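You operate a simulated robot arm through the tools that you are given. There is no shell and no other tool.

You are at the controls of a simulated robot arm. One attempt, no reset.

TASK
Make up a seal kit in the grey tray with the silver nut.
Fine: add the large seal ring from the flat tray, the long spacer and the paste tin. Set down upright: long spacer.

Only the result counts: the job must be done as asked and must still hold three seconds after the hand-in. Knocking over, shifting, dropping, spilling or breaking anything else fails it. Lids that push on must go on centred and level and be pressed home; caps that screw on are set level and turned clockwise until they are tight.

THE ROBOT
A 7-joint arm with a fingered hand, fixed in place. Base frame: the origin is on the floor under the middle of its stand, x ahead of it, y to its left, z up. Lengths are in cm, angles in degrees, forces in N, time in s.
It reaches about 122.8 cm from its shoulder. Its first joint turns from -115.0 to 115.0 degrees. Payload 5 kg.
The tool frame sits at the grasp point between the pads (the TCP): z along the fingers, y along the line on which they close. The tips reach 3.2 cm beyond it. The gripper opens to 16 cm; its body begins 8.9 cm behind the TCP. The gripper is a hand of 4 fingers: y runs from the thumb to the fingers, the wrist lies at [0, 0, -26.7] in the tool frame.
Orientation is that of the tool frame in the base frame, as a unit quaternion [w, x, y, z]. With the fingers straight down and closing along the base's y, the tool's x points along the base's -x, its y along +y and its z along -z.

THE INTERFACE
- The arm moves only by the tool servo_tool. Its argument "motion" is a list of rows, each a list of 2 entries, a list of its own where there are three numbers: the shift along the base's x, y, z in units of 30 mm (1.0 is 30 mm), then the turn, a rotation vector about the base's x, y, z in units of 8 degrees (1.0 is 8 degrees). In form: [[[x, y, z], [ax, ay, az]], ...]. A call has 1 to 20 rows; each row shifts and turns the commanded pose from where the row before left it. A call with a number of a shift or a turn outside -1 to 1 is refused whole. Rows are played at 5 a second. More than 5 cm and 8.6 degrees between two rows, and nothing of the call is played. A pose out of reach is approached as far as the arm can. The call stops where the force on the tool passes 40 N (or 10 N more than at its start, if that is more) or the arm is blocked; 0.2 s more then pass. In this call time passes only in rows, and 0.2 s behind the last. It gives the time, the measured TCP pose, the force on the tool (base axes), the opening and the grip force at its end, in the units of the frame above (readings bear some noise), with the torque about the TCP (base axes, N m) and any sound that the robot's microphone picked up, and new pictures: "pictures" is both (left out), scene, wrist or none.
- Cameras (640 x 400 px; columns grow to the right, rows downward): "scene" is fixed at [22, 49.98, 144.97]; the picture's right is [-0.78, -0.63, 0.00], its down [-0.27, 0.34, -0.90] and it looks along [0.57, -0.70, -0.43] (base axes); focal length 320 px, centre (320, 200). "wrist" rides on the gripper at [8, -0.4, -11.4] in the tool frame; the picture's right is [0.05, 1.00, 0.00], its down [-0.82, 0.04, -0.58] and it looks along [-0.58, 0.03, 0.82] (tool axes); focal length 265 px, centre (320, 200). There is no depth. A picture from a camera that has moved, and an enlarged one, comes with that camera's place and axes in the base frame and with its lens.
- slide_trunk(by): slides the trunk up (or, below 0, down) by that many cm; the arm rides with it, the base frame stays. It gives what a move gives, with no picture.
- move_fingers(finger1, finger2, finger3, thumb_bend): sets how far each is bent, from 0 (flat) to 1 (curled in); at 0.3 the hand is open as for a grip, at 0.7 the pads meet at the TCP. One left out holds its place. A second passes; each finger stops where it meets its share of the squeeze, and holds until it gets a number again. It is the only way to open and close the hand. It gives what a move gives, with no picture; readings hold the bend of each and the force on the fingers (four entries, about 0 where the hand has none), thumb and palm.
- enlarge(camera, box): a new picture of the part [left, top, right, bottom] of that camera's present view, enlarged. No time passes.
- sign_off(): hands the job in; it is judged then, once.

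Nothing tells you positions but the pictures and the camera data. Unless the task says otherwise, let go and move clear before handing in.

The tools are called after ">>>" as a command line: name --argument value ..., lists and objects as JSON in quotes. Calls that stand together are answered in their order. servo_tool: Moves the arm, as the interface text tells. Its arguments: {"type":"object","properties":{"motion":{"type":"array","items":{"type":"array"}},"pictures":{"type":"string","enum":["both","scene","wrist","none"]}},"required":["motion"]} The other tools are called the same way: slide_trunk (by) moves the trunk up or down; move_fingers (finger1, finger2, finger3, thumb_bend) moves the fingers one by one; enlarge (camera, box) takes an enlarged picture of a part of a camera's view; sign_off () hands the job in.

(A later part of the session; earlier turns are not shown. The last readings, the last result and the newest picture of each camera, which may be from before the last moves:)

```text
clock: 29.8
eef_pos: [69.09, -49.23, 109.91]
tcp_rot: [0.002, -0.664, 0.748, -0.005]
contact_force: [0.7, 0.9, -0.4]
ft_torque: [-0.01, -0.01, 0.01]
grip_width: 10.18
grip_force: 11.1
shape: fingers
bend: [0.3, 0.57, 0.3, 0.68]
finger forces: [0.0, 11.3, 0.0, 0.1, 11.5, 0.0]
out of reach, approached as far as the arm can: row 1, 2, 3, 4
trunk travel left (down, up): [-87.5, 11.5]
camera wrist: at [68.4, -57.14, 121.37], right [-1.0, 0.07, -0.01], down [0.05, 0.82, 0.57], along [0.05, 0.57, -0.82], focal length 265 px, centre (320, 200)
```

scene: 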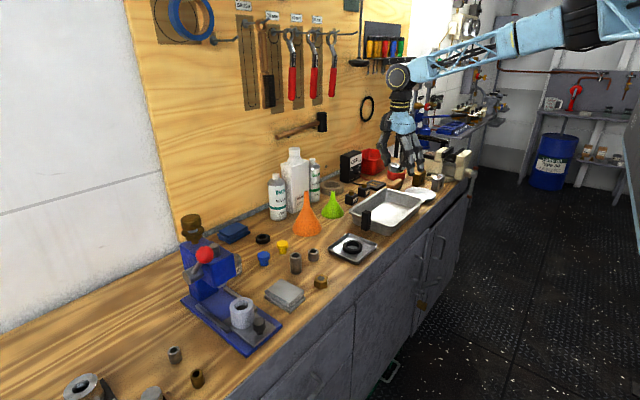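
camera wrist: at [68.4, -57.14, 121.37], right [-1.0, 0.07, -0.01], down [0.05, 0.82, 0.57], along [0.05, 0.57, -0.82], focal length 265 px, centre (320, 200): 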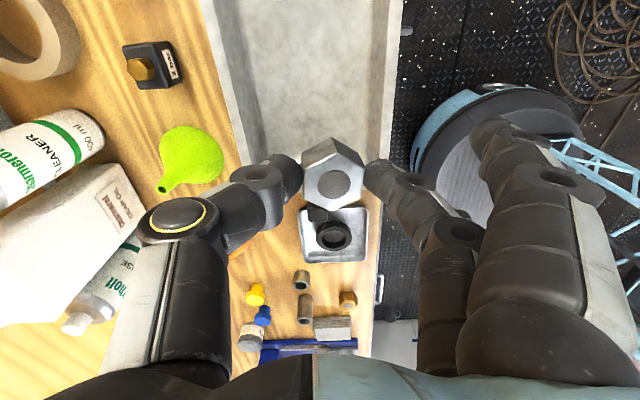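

The trunk did not help, so the limit is probably a wrist roll joint. I'll turn the hand back a bit about z and try the move again.

>>> servo_tool --motion '[[[0, 0, 0], [0, 0, -1]], [[0, 0, 0], [0, 0, -1]], [[0, 0, 0], [0, 0, -1]], [[0.1, -0.7, 0], [0, 0, -1]], [[0.1, -0.8, 0], [0, 0, 0]], [[0.1, -0.8, 0], [0, 0, 0]], [[0, 0, 0], [0, 0, 0]]]' --pictures "both"

```text
clock: 31.4
eef_pos: [70.09, -56.0, 109.9]
tcp_rot: [0.002, -0.433, 0.901, -0.005]
contact_force: [-0.1, -0.7, -0.3]
ft_torque: [0.0, -0.02, 0.01]
grip_width: 10.19
grip_force: 10.9
shape: fingers
bend: [0.3, 0.57, 0.3, 0.68]
finger forces: [0.0, 11.1, 0.0, 0.0, 11.3, 0.0]
trunk travel left (down, up): [-87.5, 11.5]
camera wrist: at [65.19, -62.56, 121.36], right [-0.81, 0.58, -0.01], down [0.47, 0.67, 0.58], along [0.34, 0.46, -0.82], focal length 265 px, centre (320, 200)
```

scene: 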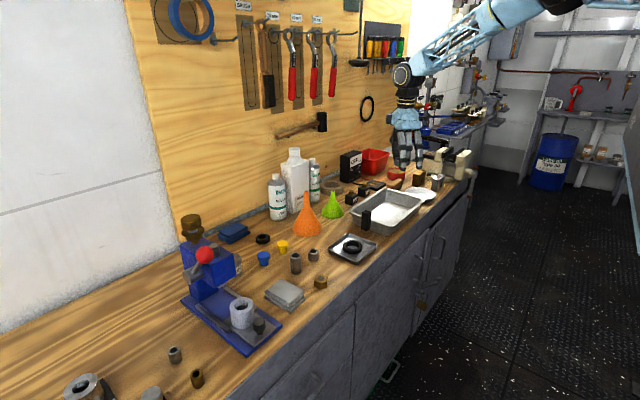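
wrist: 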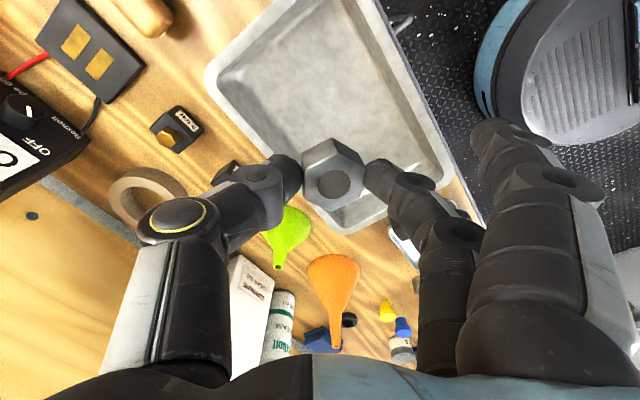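

That was it: the wrist roll limit. Now I can see the tray from above; I'll enlarge to measure it.

>>> enlarge --camera "wrist" --box '[190, 0, 480, 240]'

>>> enlarge --camera "scene" --box '[330, 130, 450, 240]'

```text
1.67 times, centred on (335, 120) of wrist
camera zoom: at [65.19, -62.56, 121.36], right [-0.81, 0.58, -0.01], down [0.47, 0.67, 0.58], along [0.34, 0.46, -0.82], focal length 442 px, centre (295, 333)
```

zoom: 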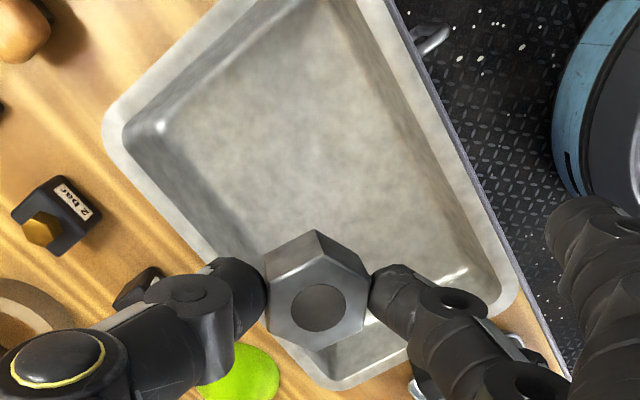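

```text
3.64 times, centred on (390, 185) of scene
camera zoom: at [22.0, 49.98, 144.97], right [-0.78, -0.63, 0.0], down [-0.27, 0.34, -0.9], along [0.57, -0.7, -0.43], focal length 1163 px, centre (66, 254)
```

zoom: 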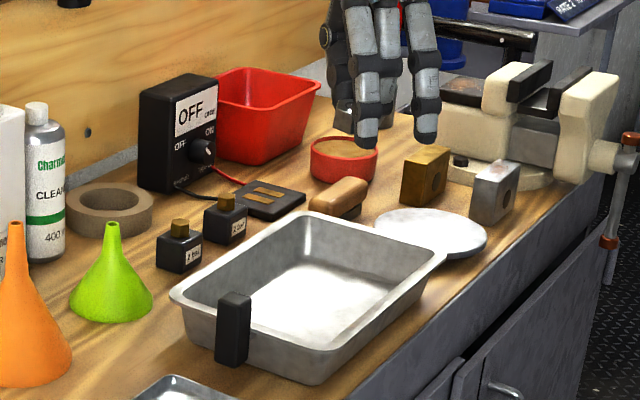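

The tray's rim spans about x 61.5–79, y −65…−38, and its floor about x 63–77, y −63…−40. I'll curl the outer fingers out of the way and check their clearance before lowering the nut near the far end.

>>> move_fingers --finger1 1.0 --finger3 1.0

>>> servo_tool --motion '[[[0.1, -0.5, -0.8], [0, 0, 0]], [[0.1, -0.5, -0.8], [0, 0, 0]], [[0, 0, -0.8], [0, 0, 0]], [[0, 0, -0.8], [0, 0, 0]], [[0, 0, 0], [0, 0, 0]]]' --pictures "both"

>>> enlarge --camera "scene" --box '[350, 110, 470, 230]'

```text
clock: 32.4
eef_pos: [70.03, -56.13, 109.93]
tcp_rot: [0.003, -0.433, 0.901, -0.006]
contact_force: [0.4, -0.5, -1.5]
ft_torque: [-0.02, 0.01, -0.01]
grip_width: 5.18
grip_force: 11.4
shape: fingers
bend: [1.0, 0.57, 1.0, 0.68]
finger forces: [0.0, 11.0, 0.0, 0.0, 11.2, 0.0]
trunk travel left (down, up): [-87.5, 11.5]
```

```text
clock: 33.6
eef_pos: [70.59, -59.12, 100.32]
tcp_rot: [0.002, -0.432, 0.902, -0.004]
contact_force: [0.0, 0.1, -1.9]
ft_torque: [-0.04, -0.01, 0.0]
grip_width: 5.16
grip_force: 11.3
shape: fingers
bend: [1.0, 0.57, 1.0, 0.68]
finger forces: [0.0, 10.9, 0.0, 0.1, 11.2, 0.1]
trunk travel left (down, up): [-87.5, 11.5]
camera wrist: at [65.83, -65.59, 111.79], right [-0.81, 0.58, -0.01], down [0.47, 0.67, 0.58], along [0.34, 0.46, -0.82], focal length 265 px, centre (320, 200)
```

scene: 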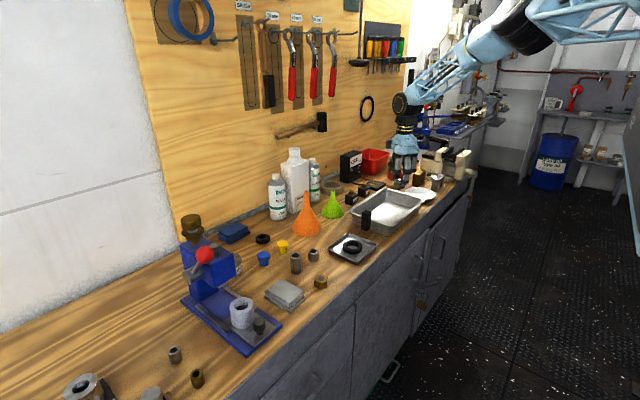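
wrist: 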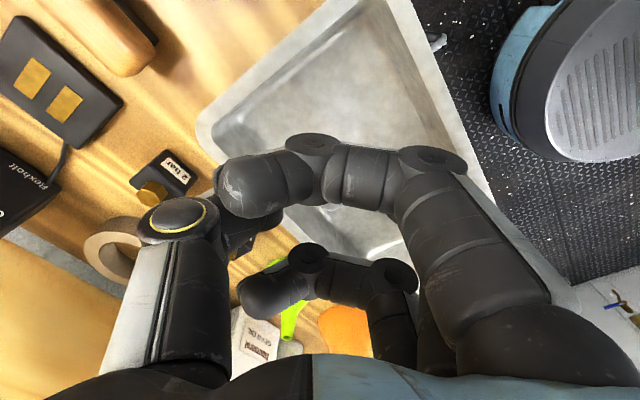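

```text
3.33 times, centred on (410, 170) of scene
camera zoom: at [22.0, 49.98, 144.97], right [-0.78, -0.63, 0.0], down [-0.27, 0.34, -0.9], along [0.57, -0.7, -0.43], focal length 1066 px, centre (20, 300)
```

zoom: 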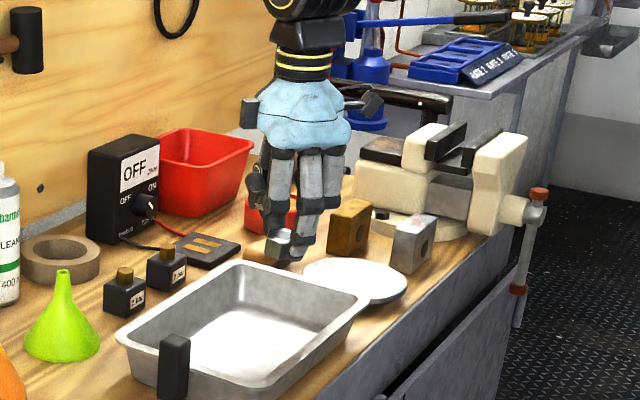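

The curled fingers stay well above rim level. I'll lower the nut toward the tray floor, then creep.

>>> servo_tool --motion '[[[0.05, 0.15, -0.7], [0, 0, 0]], [[0, 0, -0.7], [0, 0, 0]], [[0, 0, -0.7], [0, 0, 0]], [[0, 0, -0.7], [0, 0, 0]], [[0, 0, -0.3], [0, 0, 0]], [[0, 0, 0], [0, 0, 0]]]' --pictures "both"

>>> enlarge --camera "scene" --box '[350, 110, 470, 230]'

```text
clock: 35.0
eef_pos: [70.84, -58.7, 91.05]
tcp_rot: [0.002, -0.433, 0.901, -0.005]
contact_force: [0.1, -0.6, -0.9]
ft_torque: [-0.03, -0.02, -0.02]
grip_width: 5.18
grip_force: 10.8
shape: fingers
bend: [1.0, 0.57, 1.0, 0.68]
finger forces: [0.1, 10.9, 0.0, 0.0, 11.2, 0.0]
trunk travel left (down, up): [-87.5, 11.5]
camera wrist: at [66.06, -65.17, 102.44], right [-0.81, 0.58, -0.01], down [0.47, 0.67, 0.58], along [0.34, 0.46, -0.82], focal length 265 px, centre (320, 200)
```

scene: 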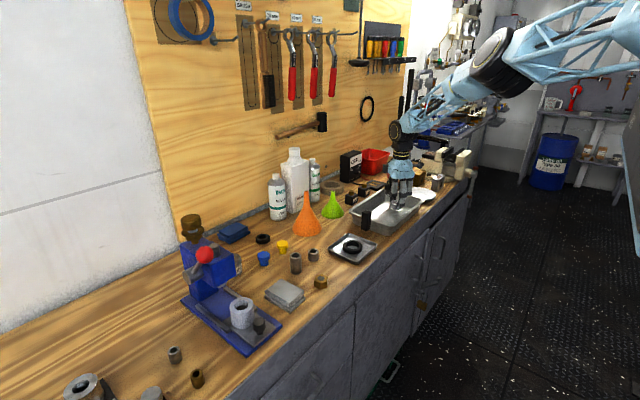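
wrist: 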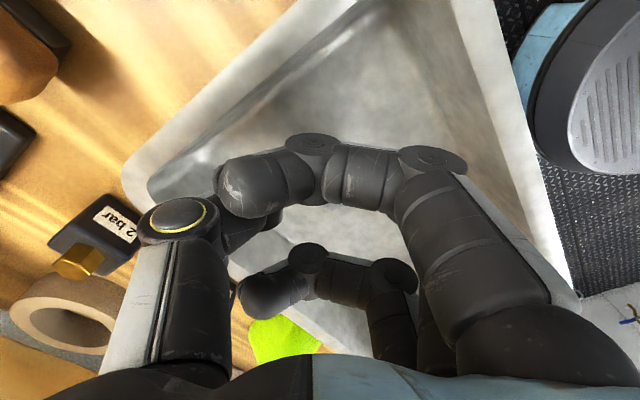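

```text
3.33 times, centred on (410, 170) of scene
camera zoom: at [22.0, 49.98, 144.97], right [-0.78, -0.63, 0.0], down [-0.27, 0.34, -0.9], along [0.57, -0.7, -0.43], focal length 1066 px, centre (20, 300)
```

zoom: 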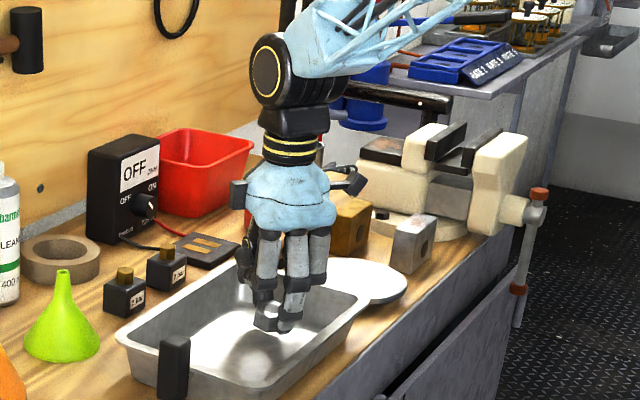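

>>> servo_tool --motion '[[[0, 0, -0.12], [0, 0, 0]], [[0, 0, -0.12], [0, 0, 0]], [[0, 0, 0], [0, 0, 0]]]' --pictures "none"

>>> enlarge --camera "scene" --box '[370, 170, 430, 230]'

```text
clock: 35.8
eef_pos: [70.84, -58.8, 90.27]
tcp_rot: [0.002, -0.433, 0.901, -0.005]
contact_force: [-0.4, 0.4, -1.1]
ft_torque: [0.04, 0.0, -0.01]
grip_width: 5.16
grip_force: 11.3
shape: fingers
bend: [1.0, 0.57, 1.0, 0.68]
finger forces: [0.0, 10.8, 0.0, 0.1, 11.2, 0.1]
trunk travel left (down, up): [-87.5, 11.5]
```

```text
6.67 times, centred on (400, 200) of scene
camera zoom: at [22.0, 49.98, 144.97], right [-0.78, -0.63, 0.0], down [-0.27, 0.34, -0.9], along [0.57, -0.7, -0.43], focal length 2132 px, centre (-213, 200)
```

zoom: 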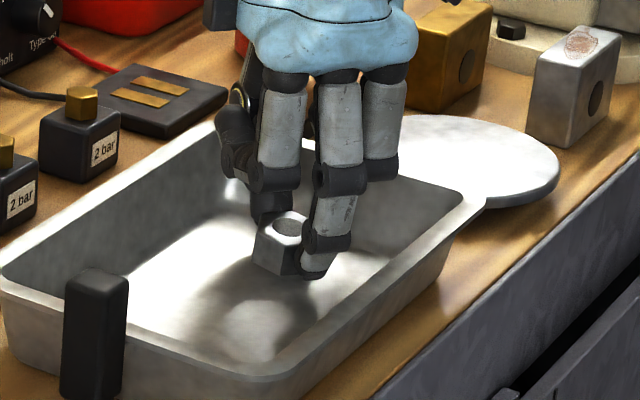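

>>> servo_tool --motion '[[[0, 0, -0.08], [0, 0, 0]], [[0, 0, -0.08], [0, 0, 0]], [[0, 0, -0.05], [0, 0, 0]], [[0, 0, 0], [0, 0, 0]]]' --pictures "none"

>>> enlarge --camera "scene" --box '[370, 170, 430, 230]'

```text
clock: 36.8
eef_pos: [70.95, -58.81, 89.72]
tcp_rot: [0.002, -0.433, 0.901, -0.006]
contact_force: [0.6, 0.2, 5.0]
ft_torque: [0.09, 0.1, 0.01]
grip_width: 5.16
grip_force: 10.9
shape: fingers
bend: [1.0, 0.58, 1.0, 0.68]
finger forces: [0.1, 10.7, 0.1, 0.0, 12.3, 0.1]
trunk travel left (down, up): [-87.5, 11.5]
```

```text
6.67 times, centred on (400, 200) of scene
camera zoom: at [22.0, 49.98, 144.97], right [-0.78, -0.63, 0.0], down [-0.27, 0.34, -0.9], along [0.57, -0.7, -0.43], focal length 2132 px, centre (-213, 200)
```

zoom: 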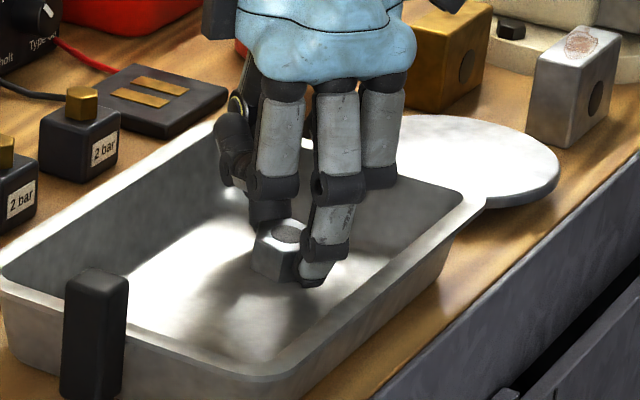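

The nut touches the tray floor (5 N up). I'll open just enough to release it and then rise.

>>> move_fingers --finger2 0.52 --thumb_bend 0.61

>>> enlarge --camera "scene" --box '[370, 170, 430, 230]'

>>> servo_tool --motion '[[[0, 0, 0.2], [0, 0, 0]], [[0, 0, 0.5], [0, 0, 0]], [[0, 0, 0.8], [0, 0, 0]], [[0, 0, 1], [0, 0, 0]], [[0, 0, 1], [0, 0, 0]], [[0, 0, 1], [0, 0, 0]], [[0, 0, 0], [0, 0, 0]]]' --pictures "both"

>>> enlarge --camera "scene" --box '[350, 150, 450, 250]'

```text
clock: 37.8
eef_pos: [71.02, -58.79, 89.72]
tcp_rot: [0.001, -0.433, 0.901, -0.005]
contact_force: [-0.1, -0.1, -0.2]
ft_torque: [0.01, 0.0, 0.02]
grip_width: 5.45
grip_force: 0.0
shape: fingers
bend: [1.0, 0.52, 1.0, 0.61]
finger forces: [0.0, 0.1, 0.0, 0.0, 0.1, 0.1]
trunk travel left (down, up): [-87.5, 11.5]
```

```text
6.67 times, centred on (400, 200) of scene
camera zoom: at [22.0, 49.98, 144.97], right [-0.78, -0.63, 0.0], down [-0.27, 0.34, -0.9], along [0.57, -0.7, -0.43], focal length 2132 px, centre (-213, 200)
```

zoom: 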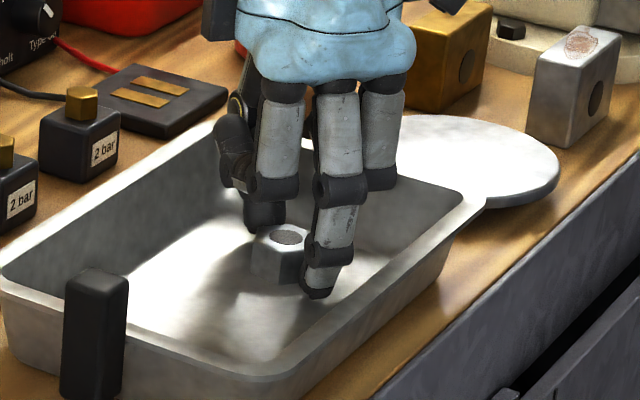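

```text
clock: 39.4
eef_pos: [70.86, -58.78, 103.12]
tcp_rot: [0.002, -0.433, 0.901, -0.005]
contact_force: [0.9, 0.5, 0.4]
ft_torque: [-0.01, 0.01, 0.0]
grip_width: 5.47
grip_force: 0.0
shape: fingers
bend: [1.0, 0.52, 1.0, 0.61]
finger forces: [0.1, 0.0, 0.1, 0.1, 0.1, 0.0]
trunk travel left (down, up): [-87.5, 11.5]
camera wrist: at [66.04, -65.11, 114.59], right [-0.81, 0.58, -0.01], down [0.47, 0.67, 0.58], along [0.34, 0.46, -0.82], focal length 265 px, centre (320, 200)
```

scene: 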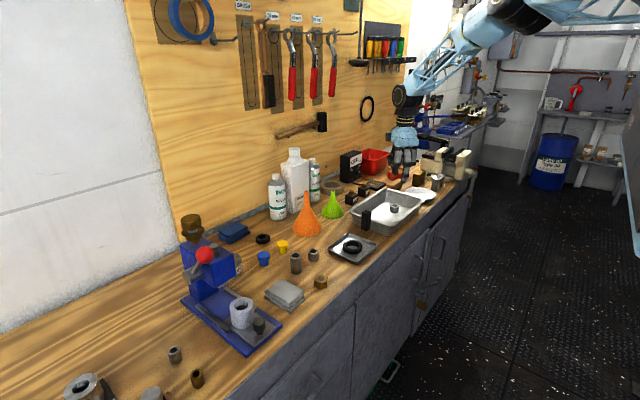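
wrist: 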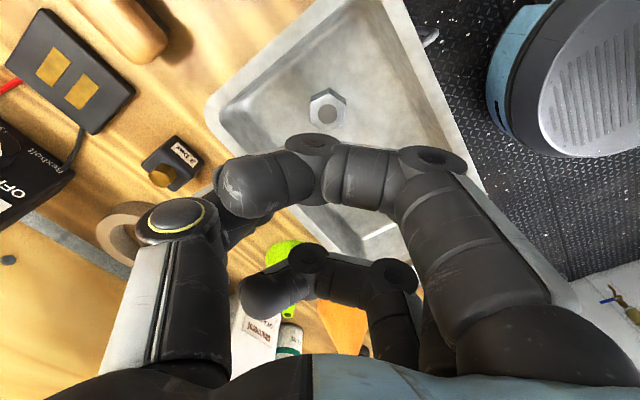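

```text
4.00 times, centred on (400, 200) of scene
camera zoom: at [22.0, 49.98, 144.97], right [-0.78, -0.63, 0.0], down [-0.27, 0.34, -0.9], along [0.57, -0.7, -0.43], focal length 1279 px, centre (0, 200)
```

zoom: 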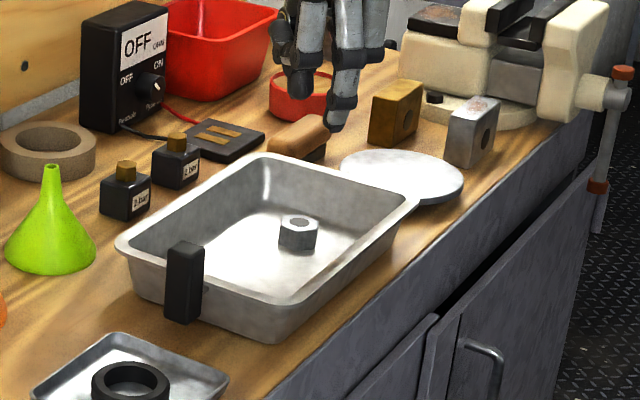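

The nut sits flat in the tray at about (70.3,-58.2). Next is the large ring in the flat tray: I'll go above it with the hand turned to about 45°, so that fingers come down in the tray's roomy diagonal.

>>> servo_tool --motion '[[[0, 0.2, 0.9], [0, 0, 0]], [[0, 0.6, 0.8], [0, 0, 0]], [[-0.07, 1, 0], [0, 0, -0.1]], [[-0.07, 1, 0], [0, 0, -0.1]], [[-0.07, 1, 0], [0, 0, -0.1]], [[-0.07, 1, 0], [0, 0, -0.1]], [[-0.07, 1, 0], [0, 0, -0.1]], [[-0.07, 1, 0], [0, 0, -0.1]], [[-0.07, 1, 0], [0, 0, -0.1]], [[-0.07, 1, 0], [0, 0, -0.09]], [[-0.1, 1, 0], [0, 0, 0]], [[-0.1, 1, 0], [0, 0, 0]], [[0, 0.6, 0], [0, 0, 0]], [[0, 0, 0], [0, 0, 0]]]' --pictures "none"

>>> move_fingers --finger1 0.2 --finger2 0.49 --finger3 1.0 --thumb_bend 0.49

>>> enlarge --camera "wrist" --box '[0, 0, 640, 400]'

>>> enlarge --camera "wrist" --box '[220, 40, 420, 200]'

```text
clock: 42.4
eef_pos: [68.57, -24.52, 108.15]
tcp_rot: [0.002, -0.382, 0.924, -0.006]
contact_force: [0.5, -0.8, 0.5]
ft_torque: [0.02, 0.0, 0.01]
grip_width: 5.49
grip_force: 0.1
shape: fingers
bend: [1.0, 0.52, 1.0, 0.61]
finger forces: [0.0, 0.1, 0.1, 0.1, 0.0, 0.0]
trunk travel left (down, up): [-87.5, 11.5]
```

```text
clock: 43.4
eef_pos: [68.65, -24.46, 108.07]
tcp_rot: [0.002, -0.383, 0.924, -0.005]
contact_force: [0.7, 0.4, -1.4]
ft_torque: [0.02, -0.03, 0.03]
grip_width: 14.5
grip_force: 0.1
shape: fingers
bend: [0.2, 0.49, 1.0, 0.49]
finger forces: [0.1, 0.0, 0.0, 0.0, 0.0, 0.1]
trunk travel left (down, up): [-87.5, 11.5]
```

```text
1.00 times, centred on (320, 200) of wrist (not enlarged: the box is as wide or as high as the picture)
camera zoom: at [63.16, -30.34, 119.52], right [-0.74, 0.67, -0.01], down [0.54, 0.61, 0.58], along [0.39, 0.42, -0.82], focal length 265 px, centre (320, 200)
```

zoom: 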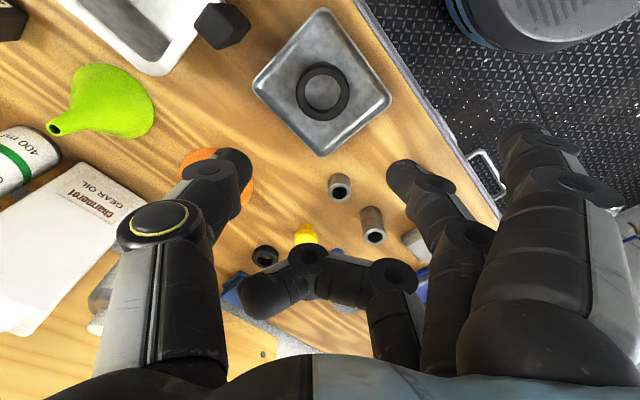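

```text
2.50 times, centred on (320, 120) of wrist
camera zoom: at [63.16, -30.34, 119.52], right [-0.74, 0.67, -0.01], down [0.54, 0.61, 0.58], along [0.39, 0.42, -0.82], focal length 664 px, centre (320, 400)
```

zoom: 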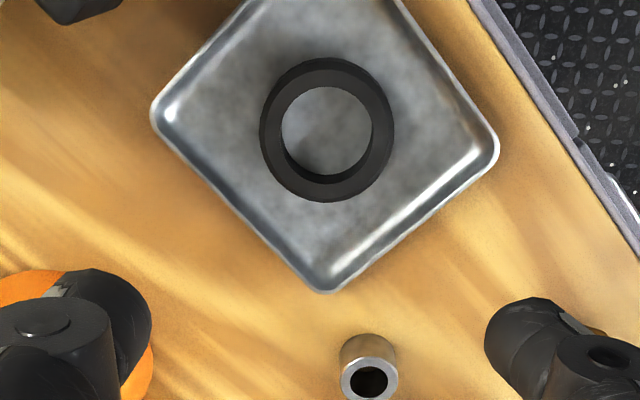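

The ring is centred at about (68.2,-24.8), OD ≈6.2. I'll centre over it and descend partway, keeping the view open.

>>> servo_tool --motion '[[[-0.07, -0.05, -0.8], [0, 0, 0]], [[-0.07, -0.05, -0.8], [0, 0, 0]], [[0, 0, -0.8], [0, 0, 0]], [[0, 0, -0.8], [0, 0, 0]], [[0, 0, -0.8], [0, 0, 0]], [[0, 0, 0], [0, 0, 0]]]' --pictures "wrist"

>>> enlarge --camera "wrist" --box '[180, 60, 460, 260]'

```text
clock: 44.8
eef_pos: [68.35, -24.83, 96.11]
tcp_rot: [0.001, -0.382, 0.924, -0.005]
contact_force: [0.1, 0.1, 0.9]
ft_torque: [0.03, 0.0, 0.04]
grip_width: 14.52
grip_force: 0.1
shape: fingers
bend: [0.2, 0.49, 1.0, 0.49]
finger forces: [0.1, 0.1, 0.0, 0.1, 0.0, 0.0]
trunk travel left (down, up): [-87.5, 11.5]
camera wrist: at [62.8, -30.79, 107.45], right [-0.74, 0.67, -0.01], down [0.54, 0.61, 0.58], along [0.39, 0.42, -0.82], focal length 265 px, centre (320, 200)
```

wrist: 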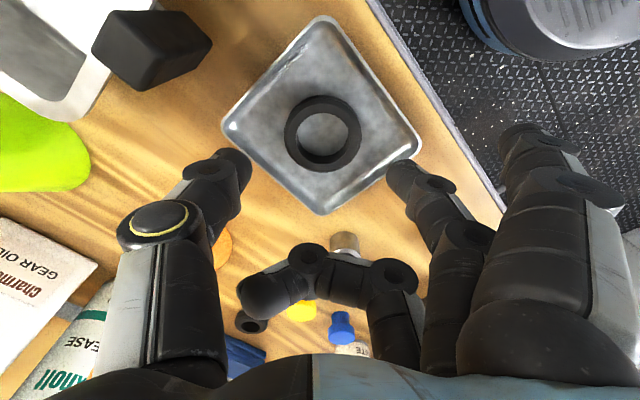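

```text
2.00 times, centred on (320, 160) of wrist
camera zoom: at [62.8, -30.79, 107.45], right [-0.74, 0.67, -0.01], down [0.54, 0.61, 0.58], along [0.39, 0.42, -0.82], focal length 531 px, centre (320, 280)
```

zoom: 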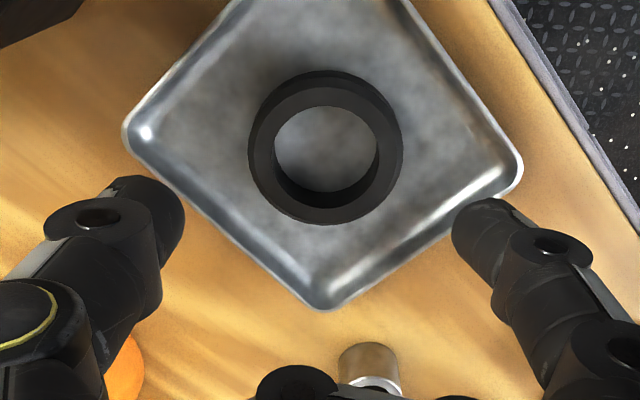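

>>> move_fingers --finger1 1.0 --finger2 0.51 --thumb_bend 0.51

>>> servo_tool --motion '[[[-0.05, -0.03, -0.5], [0, 0, 0]], [[-0.05, -0.03, -0.5], [0, 0, 0]], [[0, 0, -0.5], [0, 0, 0]], [[0, 0, -0.2], [0, 0, 0]], [[0, 0, 0], [0, 0, 0]]]' --pictures "both"

>>> enlarge --camera "scene" --box '[310, 200, 400, 280]'

```text
clock: 45.8
eef_pos: [68.36, -24.93, 95.92]
tcp_rot: [0.002, -0.383, 0.924, -0.005]
contact_force: [0.4, 0.7, -0.4]
ft_torque: [-0.01, -0.03, -0.02]
grip_width: 6.12
grip_force: 0.0
shape: fingers
bend: [1.0, 0.51, 1.0, 0.51]
finger forces: [0.0, 0.0, 0.0, 0.1, 0.0, 0.0]
trunk travel left (down, up): [-87.5, 11.5]
```

```text
clock: 47.0
eef_pos: [68.09, -25.27, 90.92]
tcp_rot: [0.002, -0.382, 0.924, -0.005]
contact_force: [0.1, 0.0, -0.9]
ft_torque: [0.05, -0.02, 0.0]
grip_width: 6.09
grip_force: 0.1
shape: fingers
bend: [1.0, 0.51, 1.0, 0.51]
finger forces: [0.0, 0.1, 0.0, 0.0, 0.1, 0.1]
trunk travel left (down, up): [-87.5, 11.5]
camera wrist: at [62.52, -30.99, 102.34], right [-0.74, 0.67, -0.01], down [0.54, 0.61, 0.58], along [0.39, 0.42, -0.82], focal length 265 px, centre (320, 200)
```

scene: 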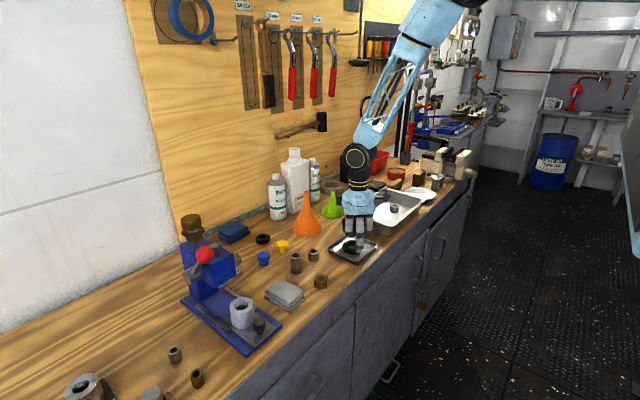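
wrist: 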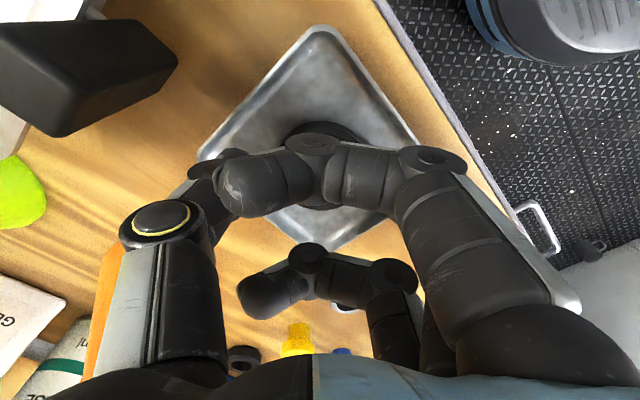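

```text
5.00 times, centred on (355, 240) of scene
camera zoom: at [22.0, 49.98, 144.97], right [-0.78, -0.63, 0.0], down [-0.27, 0.34, -0.9], along [0.57, -0.7, -0.43], focal length 1599 px, centre (145, 0)
```

zoom: 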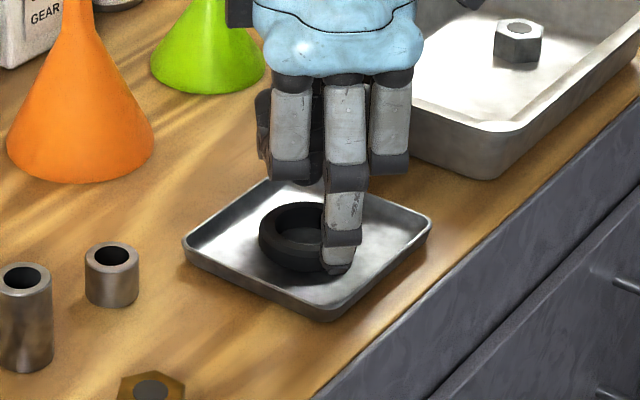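

>>> servo_tool --motion '[[[0.02, 0.06, -0.12], [0, 0, 0]], [[0, 0, -0.12], [0, 0, 0]], [[0, 0, 0], [0, 0, 0]]]' --pictures "none"

>>> enlarge --camera "scene" --box '[310, 200, 400, 280]'

>>> enlarge --camera "wrist" --box '[160, 60, 480, 260]'

```text
clock: 47.8
eef_pos: [68.09, -25.01, 90.22]
tcp_rot: [0.002, -0.382, 0.924, -0.005]
contact_force: [-0.1, -0.7, 0.4]
ft_torque: [0.0, -0.03, -0.02]
grip_width: 6.1
grip_force: 0.1
shape: fingers
bend: [1.0, 0.51, 1.0, 0.51]
finger forces: [0.0, 0.0, 0.0, 0.0, 0.0, 0.0]
trunk travel left (down, up): [-87.5, 11.5]
```

```text
5.00 times, centred on (355, 240) of scene
camera zoom: at [22.0, 49.98, 144.97], right [-0.78, -0.63, 0.0], down [-0.27, 0.34, -0.9], along [0.57, -0.7, -0.43], focal length 1599 px, centre (145, 0)
```

zoom: 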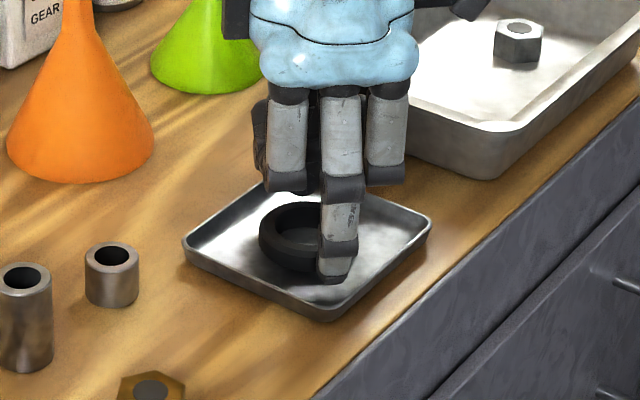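

```text
2.00 times, centred on (320, 160) of wrist
camera zoom: at [62.61, -30.8, 101.61], right [-0.74, 0.67, -0.01], down [0.54, 0.61, 0.58], along [0.39, 0.42, -0.82], focal length 531 px, centre (320, 280)
```

zoom: 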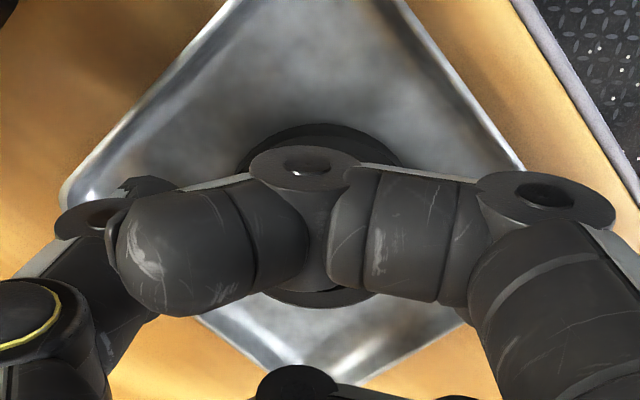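

>>> servo_tool --motion '[[[0, 0, -0.1], [0, 0, 0]], [[0, 0, -0.06], [0, 0, 0]], [[0, 0, 0], [0, 0, 0]]]' --pictures "none"

>>> enlarge --camera "scene" --box '[310, 200, 400, 280]'

```text
clock: 48.6
eef_pos: [68.12, -24.92, 89.57]
tcp_rot: [0.002, -0.383, 0.924, -0.004]
contact_force: [0.1, 0.7, -0.7]
ft_torque: [-0.04, -0.01, 0.02]
grip_width: 6.14
grip_force: 0.0
shape: fingers
bend: [1.0, 0.51, 1.0, 0.51]
finger forces: [0.0, 0.0, 0.0, 0.0, 0.1, 0.1]
trunk travel left (down, up): [-87.5, 11.5]
```

```text
5.00 times, centred on (355, 240) of scene
camera zoom: at [22.0, 49.98, 144.97], right [-0.78, -0.63, 0.0], down [-0.27, 0.34, -0.9], along [0.57, -0.7, -0.43], focal length 1599 px, centre (145, 0)
```

zoom: 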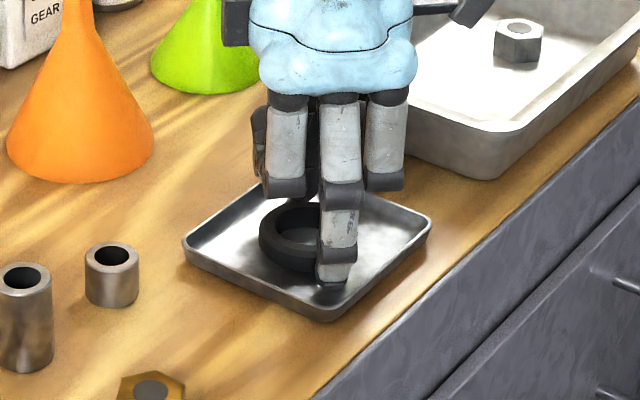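

>>> move_fingers --finger2 0.535 --thumb_bend 0.535

>>> enlarge --camera "scene" --box '[310, 200, 400, 280]'

```text
clock: 49.6
eef_pos: [68.15, -24.98, 89.61]
tcp_rot: [0.0, -0.383, 0.924, -0.006]
contact_force: [0.3, -0.8, 0.5]
ft_torque: [-0.01, 0.0, -0.02]
grip_width: 6.01
grip_force: 0.0
shape: fingers
bend: [1.0, 0.53, 1.0, 0.53]
finger forces: [0.0, 0.0, 0.0, 0.0, 0.0, 0.0]
trunk travel left (down, up): [-87.5, 11.5]
```

```text
5.00 times, centred on (355, 240) of scene
camera zoom: at [22.0, 49.98, 144.97], right [-0.78, -0.63, 0.0], down [-0.27, 0.34, -0.9], along [0.57, -0.7, -0.43], focal length 1599 px, centre (145, 0)
```

zoom: 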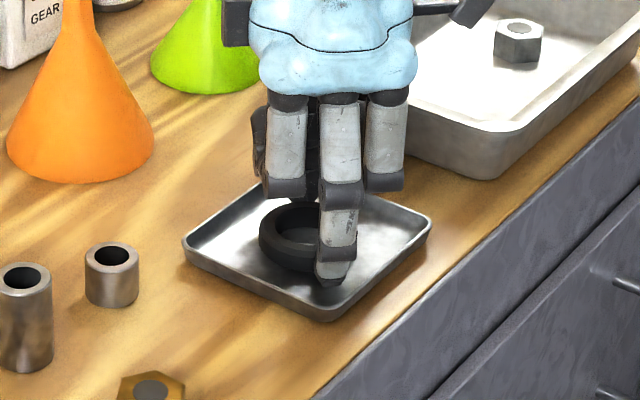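

>>> enlarge --camera "scene" --box '[330, 225, 380, 265]'

>>> enlarge --camera "wrist" --box '[160, 60, 480, 260]'

```text
10.00 times, centred on (355, 245) of scene
camera zoom: at [22.0, 49.98, 144.97], right [-0.78, -0.63, 0.0], down [-0.27, 0.34, -0.9], along [0.57, -0.7, -0.43], focal length 3197 px, centre (-30, -250)
```

zoom: 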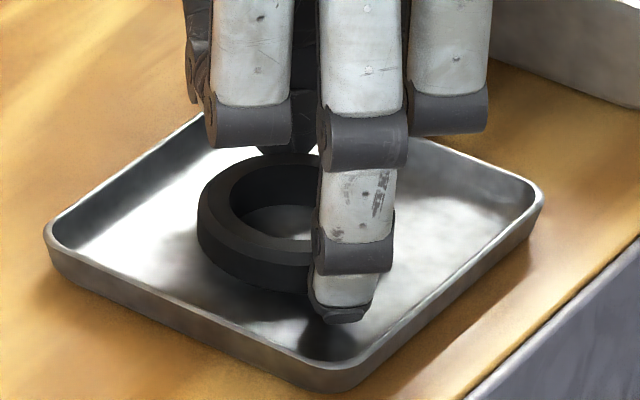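

```text
2.00 times, centred on (320, 160) of wrist
camera zoom: at [62.64, -30.79, 101.12], right [-0.74, 0.67, -0.01], down [0.54, 0.61, 0.58], along [0.39, 0.42, -0.82], focal length 531 px, centre (320, 280)
```

zoom: 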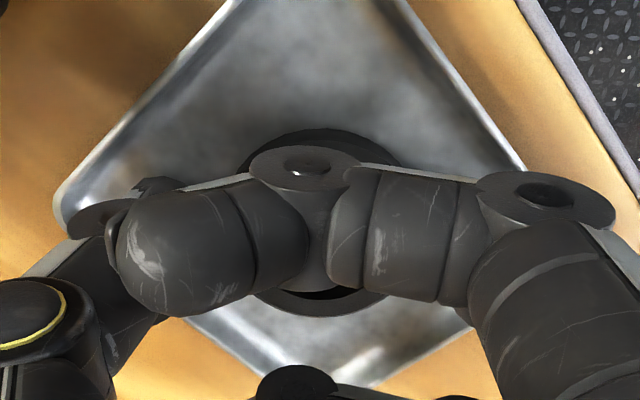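

The scene view suggests the ring sits about half a centimetre off the finger line, so I'll shift slightly sideways (+x,+y) and then close.

>>> servo_tool --motion '[[[0.14, 0.14, 0], [0, 0, 0]], [[0, 0, 0], [0, 0, 0]]]' --pictures "none"

>>> move_fingers --finger2 0.56 --thumb_bend 0.56

>>> enlarge --camera "scene" --box '[330, 225, 380, 265]'

```text
clock: 50.2
eef_pos: [68.48, -24.52, 89.79]
tcp_rot: [0.001, -0.383, 0.924, -0.004]
contact_force: [-0.1, -0.3, -0.2]
ft_torque: [-0.02, 0.01, -0.01]
grip_width: 5.96
grip_force: 0.1
shape: fingers
bend: [1.0, 0.53, 1.0, 0.53]
finger forces: [0.0, 0.1, 0.0, 0.0, 0.1, 0.0]
trunk travel left (down, up): [-87.5, 11.5]
```

```text
clock: 51.2
eef_pos: [68.56, -24.56, 89.72]
tcp_rot: [0.0, -0.382, 0.924, -0.004]
contact_force: [-0.1, -0.7, -0.1]
ft_torque: [0.0, 0.02, 0.01]
grip_width: 5.84
grip_force: 1.9
shape: fingers
bend: [1.0, 0.54, 1.0, 0.55]
finger forces: [0.1, 1.6, 0.1, 0.1, 1.7, 0.0]
trunk travel left (down, up): [-87.5, 11.5]
```

```text
10.00 times, centred on (355, 245) of scene
camera zoom: at [22.0, 49.98, 144.97], right [-0.78, -0.63, 0.0], down [-0.27, 0.34, -0.9], along [0.57, -0.7, -0.43], focal length 3197 px, centre (-30, -250)
```

zoom: 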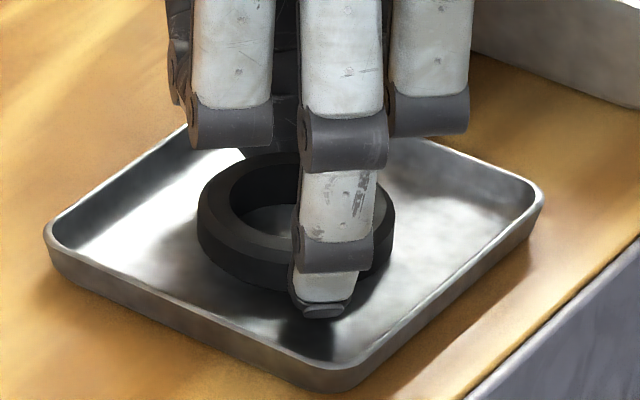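

>>> move_fingers --finger2 0.64 --thumb_bend 0.6

>>> enlarge --camera "scene" --box '[330, 225, 380, 265]'

```text
clock: 52.2
eef_pos: [68.55, -24.52, 89.77]
tcp_rot: [0.001, -0.383, 0.924, -0.004]
contact_force: [0.0, 0.2, 0.7]
ft_torque: [-0.02, -0.02, -0.01]
grip_width: 5.79
grip_force: 8.4
shape: fingers
bend: [1.0, 0.55, 1.0, 0.57]
finger forces: [0.1, 8.3, 0.0, 0.0, 8.2, 0.0]
trunk travel left (down, up): [-87.5, 11.5]
```

```text
10.00 times, centred on (355, 245) of scene
camera zoom: at [22.0, 49.98, 144.97], right [-0.78, -0.63, 0.0], down [-0.27, 0.34, -0.9], along [0.57, -0.7, -0.43], focal length 3197 px, centre (-30, -250)
```

zoom: 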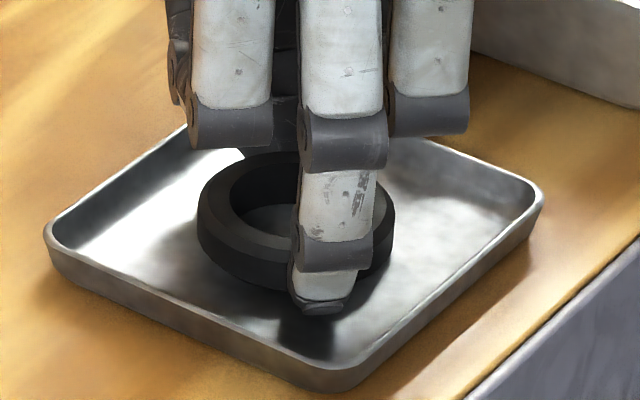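

The ring is gripped with about 8 N, centred. I'll lift gently.

>>> servo_tool --motion '[[[0, 0, 0.15], [0, 0, 0]], [[0, 0, 0.3], [0, 0, 0]], [[0, 0, 0.5], [0, 0, 0]], [[0, 0, 0], [0, 0, 0]]]' --pictures "none"

>>> enlarge --camera "scene" --box '[320, 210, 390, 266]'

```text
clock: 53.2
eef_pos: [68.47, -24.37, 92.46]
tcp_rot: [0.001, -0.383, 0.924, -0.005]
contact_force: [0.4, 0.5, -0.8]
ft_torque: [-0.04, -0.01, 0.02]
grip_width: 5.76
grip_force: 7.5
shape: fingers
bend: [1.0, 0.55, 1.0, 0.57]
finger forces: [0.0, 8.3, 0.0, 0.0, 8.3, 0.0]
trunk travel left (down, up): [-87.5, 11.5]
```

```text
7.14 times, centred on (355, 238) of scene
camera zoom: at [22.0, 49.98, 144.97], right [-0.78, -0.63, 0.0], down [-0.27, 0.34, -0.9], along [0.57, -0.7, -0.43], focal length 2284 px, centre (70, -71)
```

zoom: 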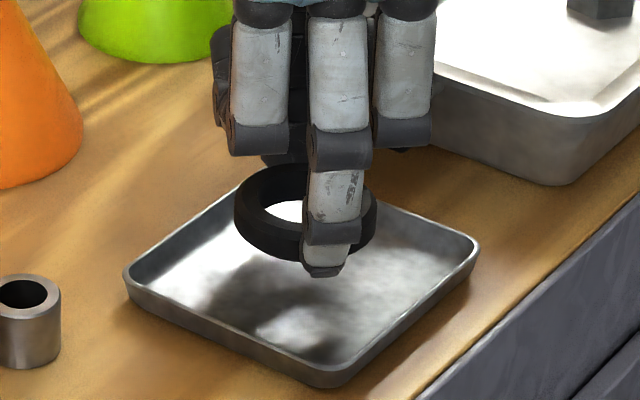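

The ring is clear of its tray. I'll carry it up and over to the middle of the grey tray at about (70,-51.5).

>>> servo_tool --motion '[[[0, 0, 0.8], [0, 0, 0]], [[0, 0, 0.8], [0, 0, 0]], [[0, 0, 0.8], [0, 0, 0]], [[0, -0.3, 0.8], [0, 0, 0]], [[0.05, -0.8, 0], [0, 0, 0]], [[0.05, -1, 0], [0, 0, 0]], [[0.05, -1, 0], [0, 0, 0]], [[0.05, -1, 0], [0, 0, 0]], [[0.05, -1, 0], [0, 0, 0]], [[0.05, -1, 0], [0, 0, 0]], [[0.05, -1, 0], [0, 0, 0]], [[0.05, -1, 0], [0, 0, 0]], [[0.05, -1, 0], [0, 0, 0]], [[0.05, -0.95, 0], [0, 0, 0]], [[0, 0, 0], [0, 0, 0]]]' --pictures "both"

>>> enlarge --camera "scene" --box '[340, 130, 460, 250]'

```text
clock: 56.4
eef_pos: [70.1, -54.66, 102.15]
tcp_rot: [0.002, -0.382, 0.924, -0.004]
contact_force: [-0.6, 0.6, -0.6]
ft_torque: [-0.01, 0.0, 0.01]
grip_width: 5.79
grip_force: 8.6
shape: fingers
bend: [1.0, 0.55, 1.0, 0.57]
finger forces: [0.0, 8.2, 0.0, 0.1, 8.2, 0.1]
trunk travel left (down, up): [-87.5, 11.5]
camera wrist: at [64.6, -60.54, 113.68], right [-0.74, 0.67, -0.01], down [0.54, 0.61, 0.58], along [0.39, 0.42, -0.82], focal length 265 px, centre (320, 200)
```

scene: 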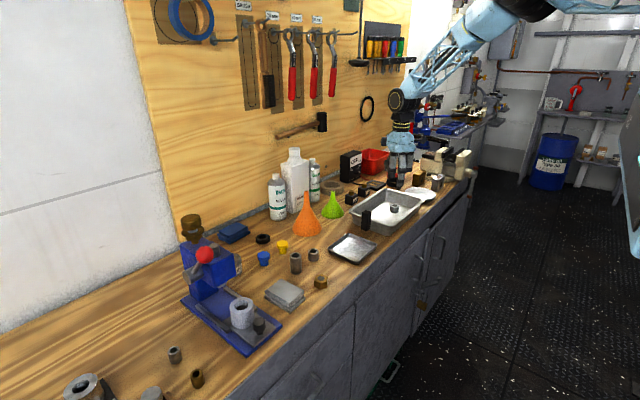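
wrist: 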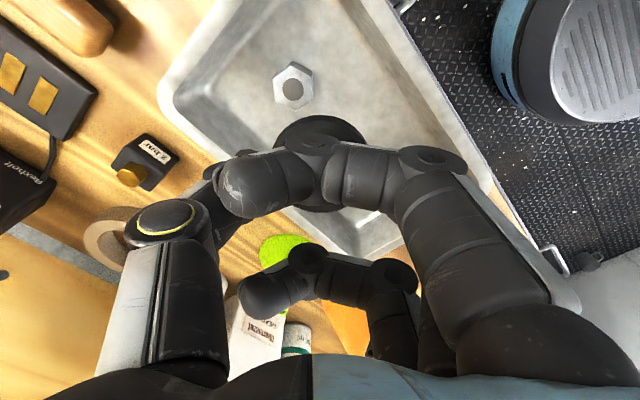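

```text
3.33 times, centred on (400, 190) of scene
camera zoom: at [22.0, 49.98, 144.97], right [-0.78, -0.63, 0.0], down [-0.27, 0.34, -0.9], along [0.57, -0.7, -0.43], focal length 1066 px, centre (53, 233)
```

zoom: 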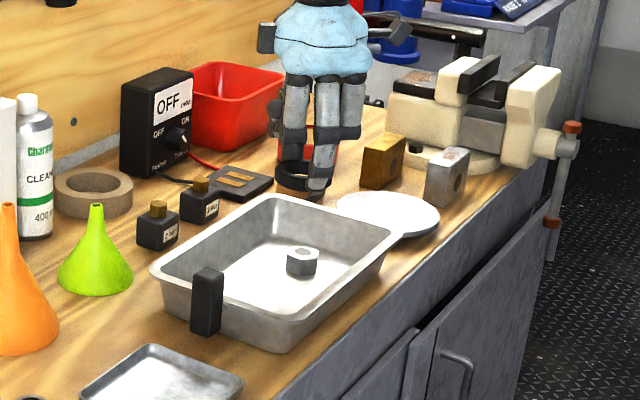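

>>> servo_tool --motion '[[[0, 0.6, 0], [0, 0, 0]], [[0, 0.52, -0.5], [0, 0, 0]], [[0, 0, -0.8], [0, 0, 0]], [[0, 0, -0.8], [0, 0, 0]], [[0, 0, -0.8], [0, 0, 0]], [[0, 0, -0.75], [0, 0, 0]], [[0, 0, 0], [0, 0, 0]]]' --pictures "wrist"

>>> enlarge --camera "scene" --box '[350, 170, 440, 240]'

```text
clock: 58.0
eef_pos: [70.17, -51.3, 91.08]
tcp_rot: [0.0, -0.382, 0.924, -0.005]
contact_force: [-0.7, -0.5, -0.1]
ft_torque: [0.02, 0.02, -0.01]
grip_width: 5.8
grip_force: 8.4
shape: fingers
bend: [1.0, 0.55, 1.0, 0.57]
finger forces: [0.1, 8.2, 0.0, 0.0, 8.2, 0.1]
trunk travel left (down, up): [-87.5, 11.5]
camera wrist: at [64.62, -57.19, 102.65], right [-0.74, 0.67, -0.01], down [0.54, 0.61, 0.58], along [0.39, 0.42, -0.82], focal length 265 px, centre (320, 200)
```

wrist: 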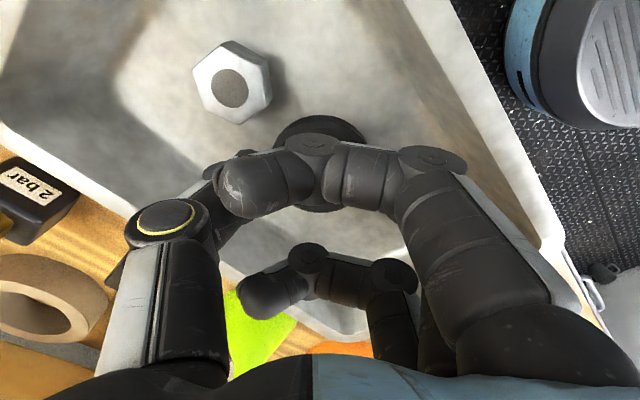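

```text
5.71 times, centred on (395, 205) of scene
camera zoom: at [22.0, 49.98, 144.97], right [-0.78, -0.63, 0.0], down [-0.27, 0.34, -0.9], along [0.57, -0.7, -0.43], focal length 1827 px, centre (-109, 171)
```

zoom: 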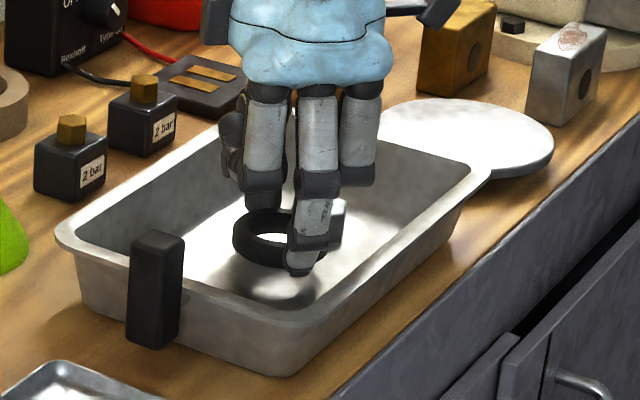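

>>> servo_tool --motion '[[[0, 0, -0.12], [0, 0, 0]], [[0, 0, -0.12], [0, 0, 0]], [[0, 0, -0.08], [0, 0, 0]], [[0, 0, -0.06], [0, 0, 0]], [[0, 0, 0], [0, 0, 0]]]' --pictures "none"

>>> enlarge --camera "scene" --box '[370, 180, 430, 228]'

```text
clock: 59.2
eef_pos: [70.12, -51.14, 90.0]
tcp_rot: [0.001, -0.382, 0.924, -0.004]
contact_force: [-0.3, 0.7, -0.1]
ft_torque: [0.01, 0.04, 0.02]
grip_width: 5.77
grip_force: 8.0
shape: fingers
bend: [1.0, 0.55, 1.0, 0.57]
finger forces: [0.0, 8.1, 0.0, 0.0, 8.2, 0.0]
trunk travel left (down, up): [-87.5, 11.5]
```

```text
8.33 times, centred on (400, 204) of scene
camera zoom: at [22.0, 49.98, 144.97], right [-0.78, -0.63, 0.0], down [-0.27, 0.34, -0.9], along [0.57, -0.7, -0.43], focal length 2664 px, centre (-347, 167)
```

zoom: 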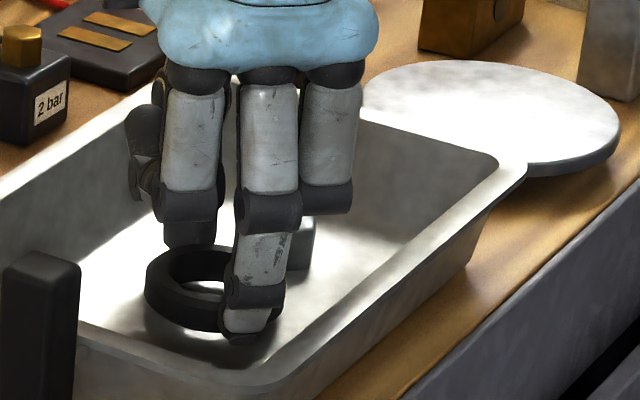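

>>> servo_tool --motion '[[[0, 0, -0.05], [0, 0, 0]], [[0, 0, -0.05], [0, 0, 0]], [[0, 0, 0], [0, 0, 0]]]' --pictures "none"

```text
clock: 60.0
eef_pos: [70.1, -50.92, 89.89]
tcp_rot: [0.001, -0.381, 0.924, -0.005]
contact_force: [-0.7, -0.1, -0.1]
ft_torque: [-0.03, -0.02, 0.02]
grip_width: 5.76
grip_force: 8.1
shape: fingers
bend: [1.0, 0.55, 1.0, 0.57]
finger forces: [0.1, 8.2, 0.1, 0.1, 8.2, 0.0]
trunk travel left (down, up): [-87.5, 11.5]
```

>>> servo_tool --motion '[[[0, 0, -0.06], [0, 0, 0]], [[0, 0, -0.06], [0, 0, 0]], [[0, 0, 0], [0, 0, 0]]]' --pictures "none"

>>> enlarge --camera "scene" --box '[370, 180, 430, 228]'

```text
clock: 60.8
eef_pos: [70.07, -50.98, 89.51]
tcp_rot: [0.002, -0.382, 0.924, -0.004]
contact_force: [-1.0, 0.5, 13.1]
ft_torque: [0.02, -0.01, 0.02]
grip_width: 5.74
grip_force: 9.9
shape: fingers
bend: [1.0, 0.56, 1.0, 0.58]
finger forces: [0.0, 10.7, 0.0, 0.0, 9.1, 0.0]
trunk travel left (down, up): [-87.5, 11.5]
```

```text
8.33 times, centred on (400, 204) of scene
camera zoom: at [22.0, 49.98, 144.97], right [-0.78, -0.63, 0.0], down [-0.27, 0.34, -0.9], along [0.57, -0.7, -0.43], focal length 2664 px, centre (-347, 167)
```

zoom: 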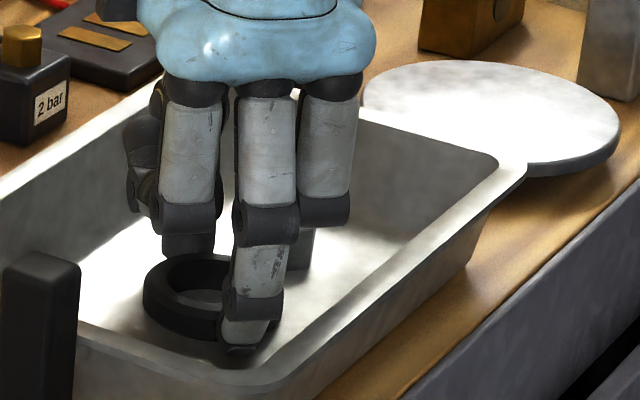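

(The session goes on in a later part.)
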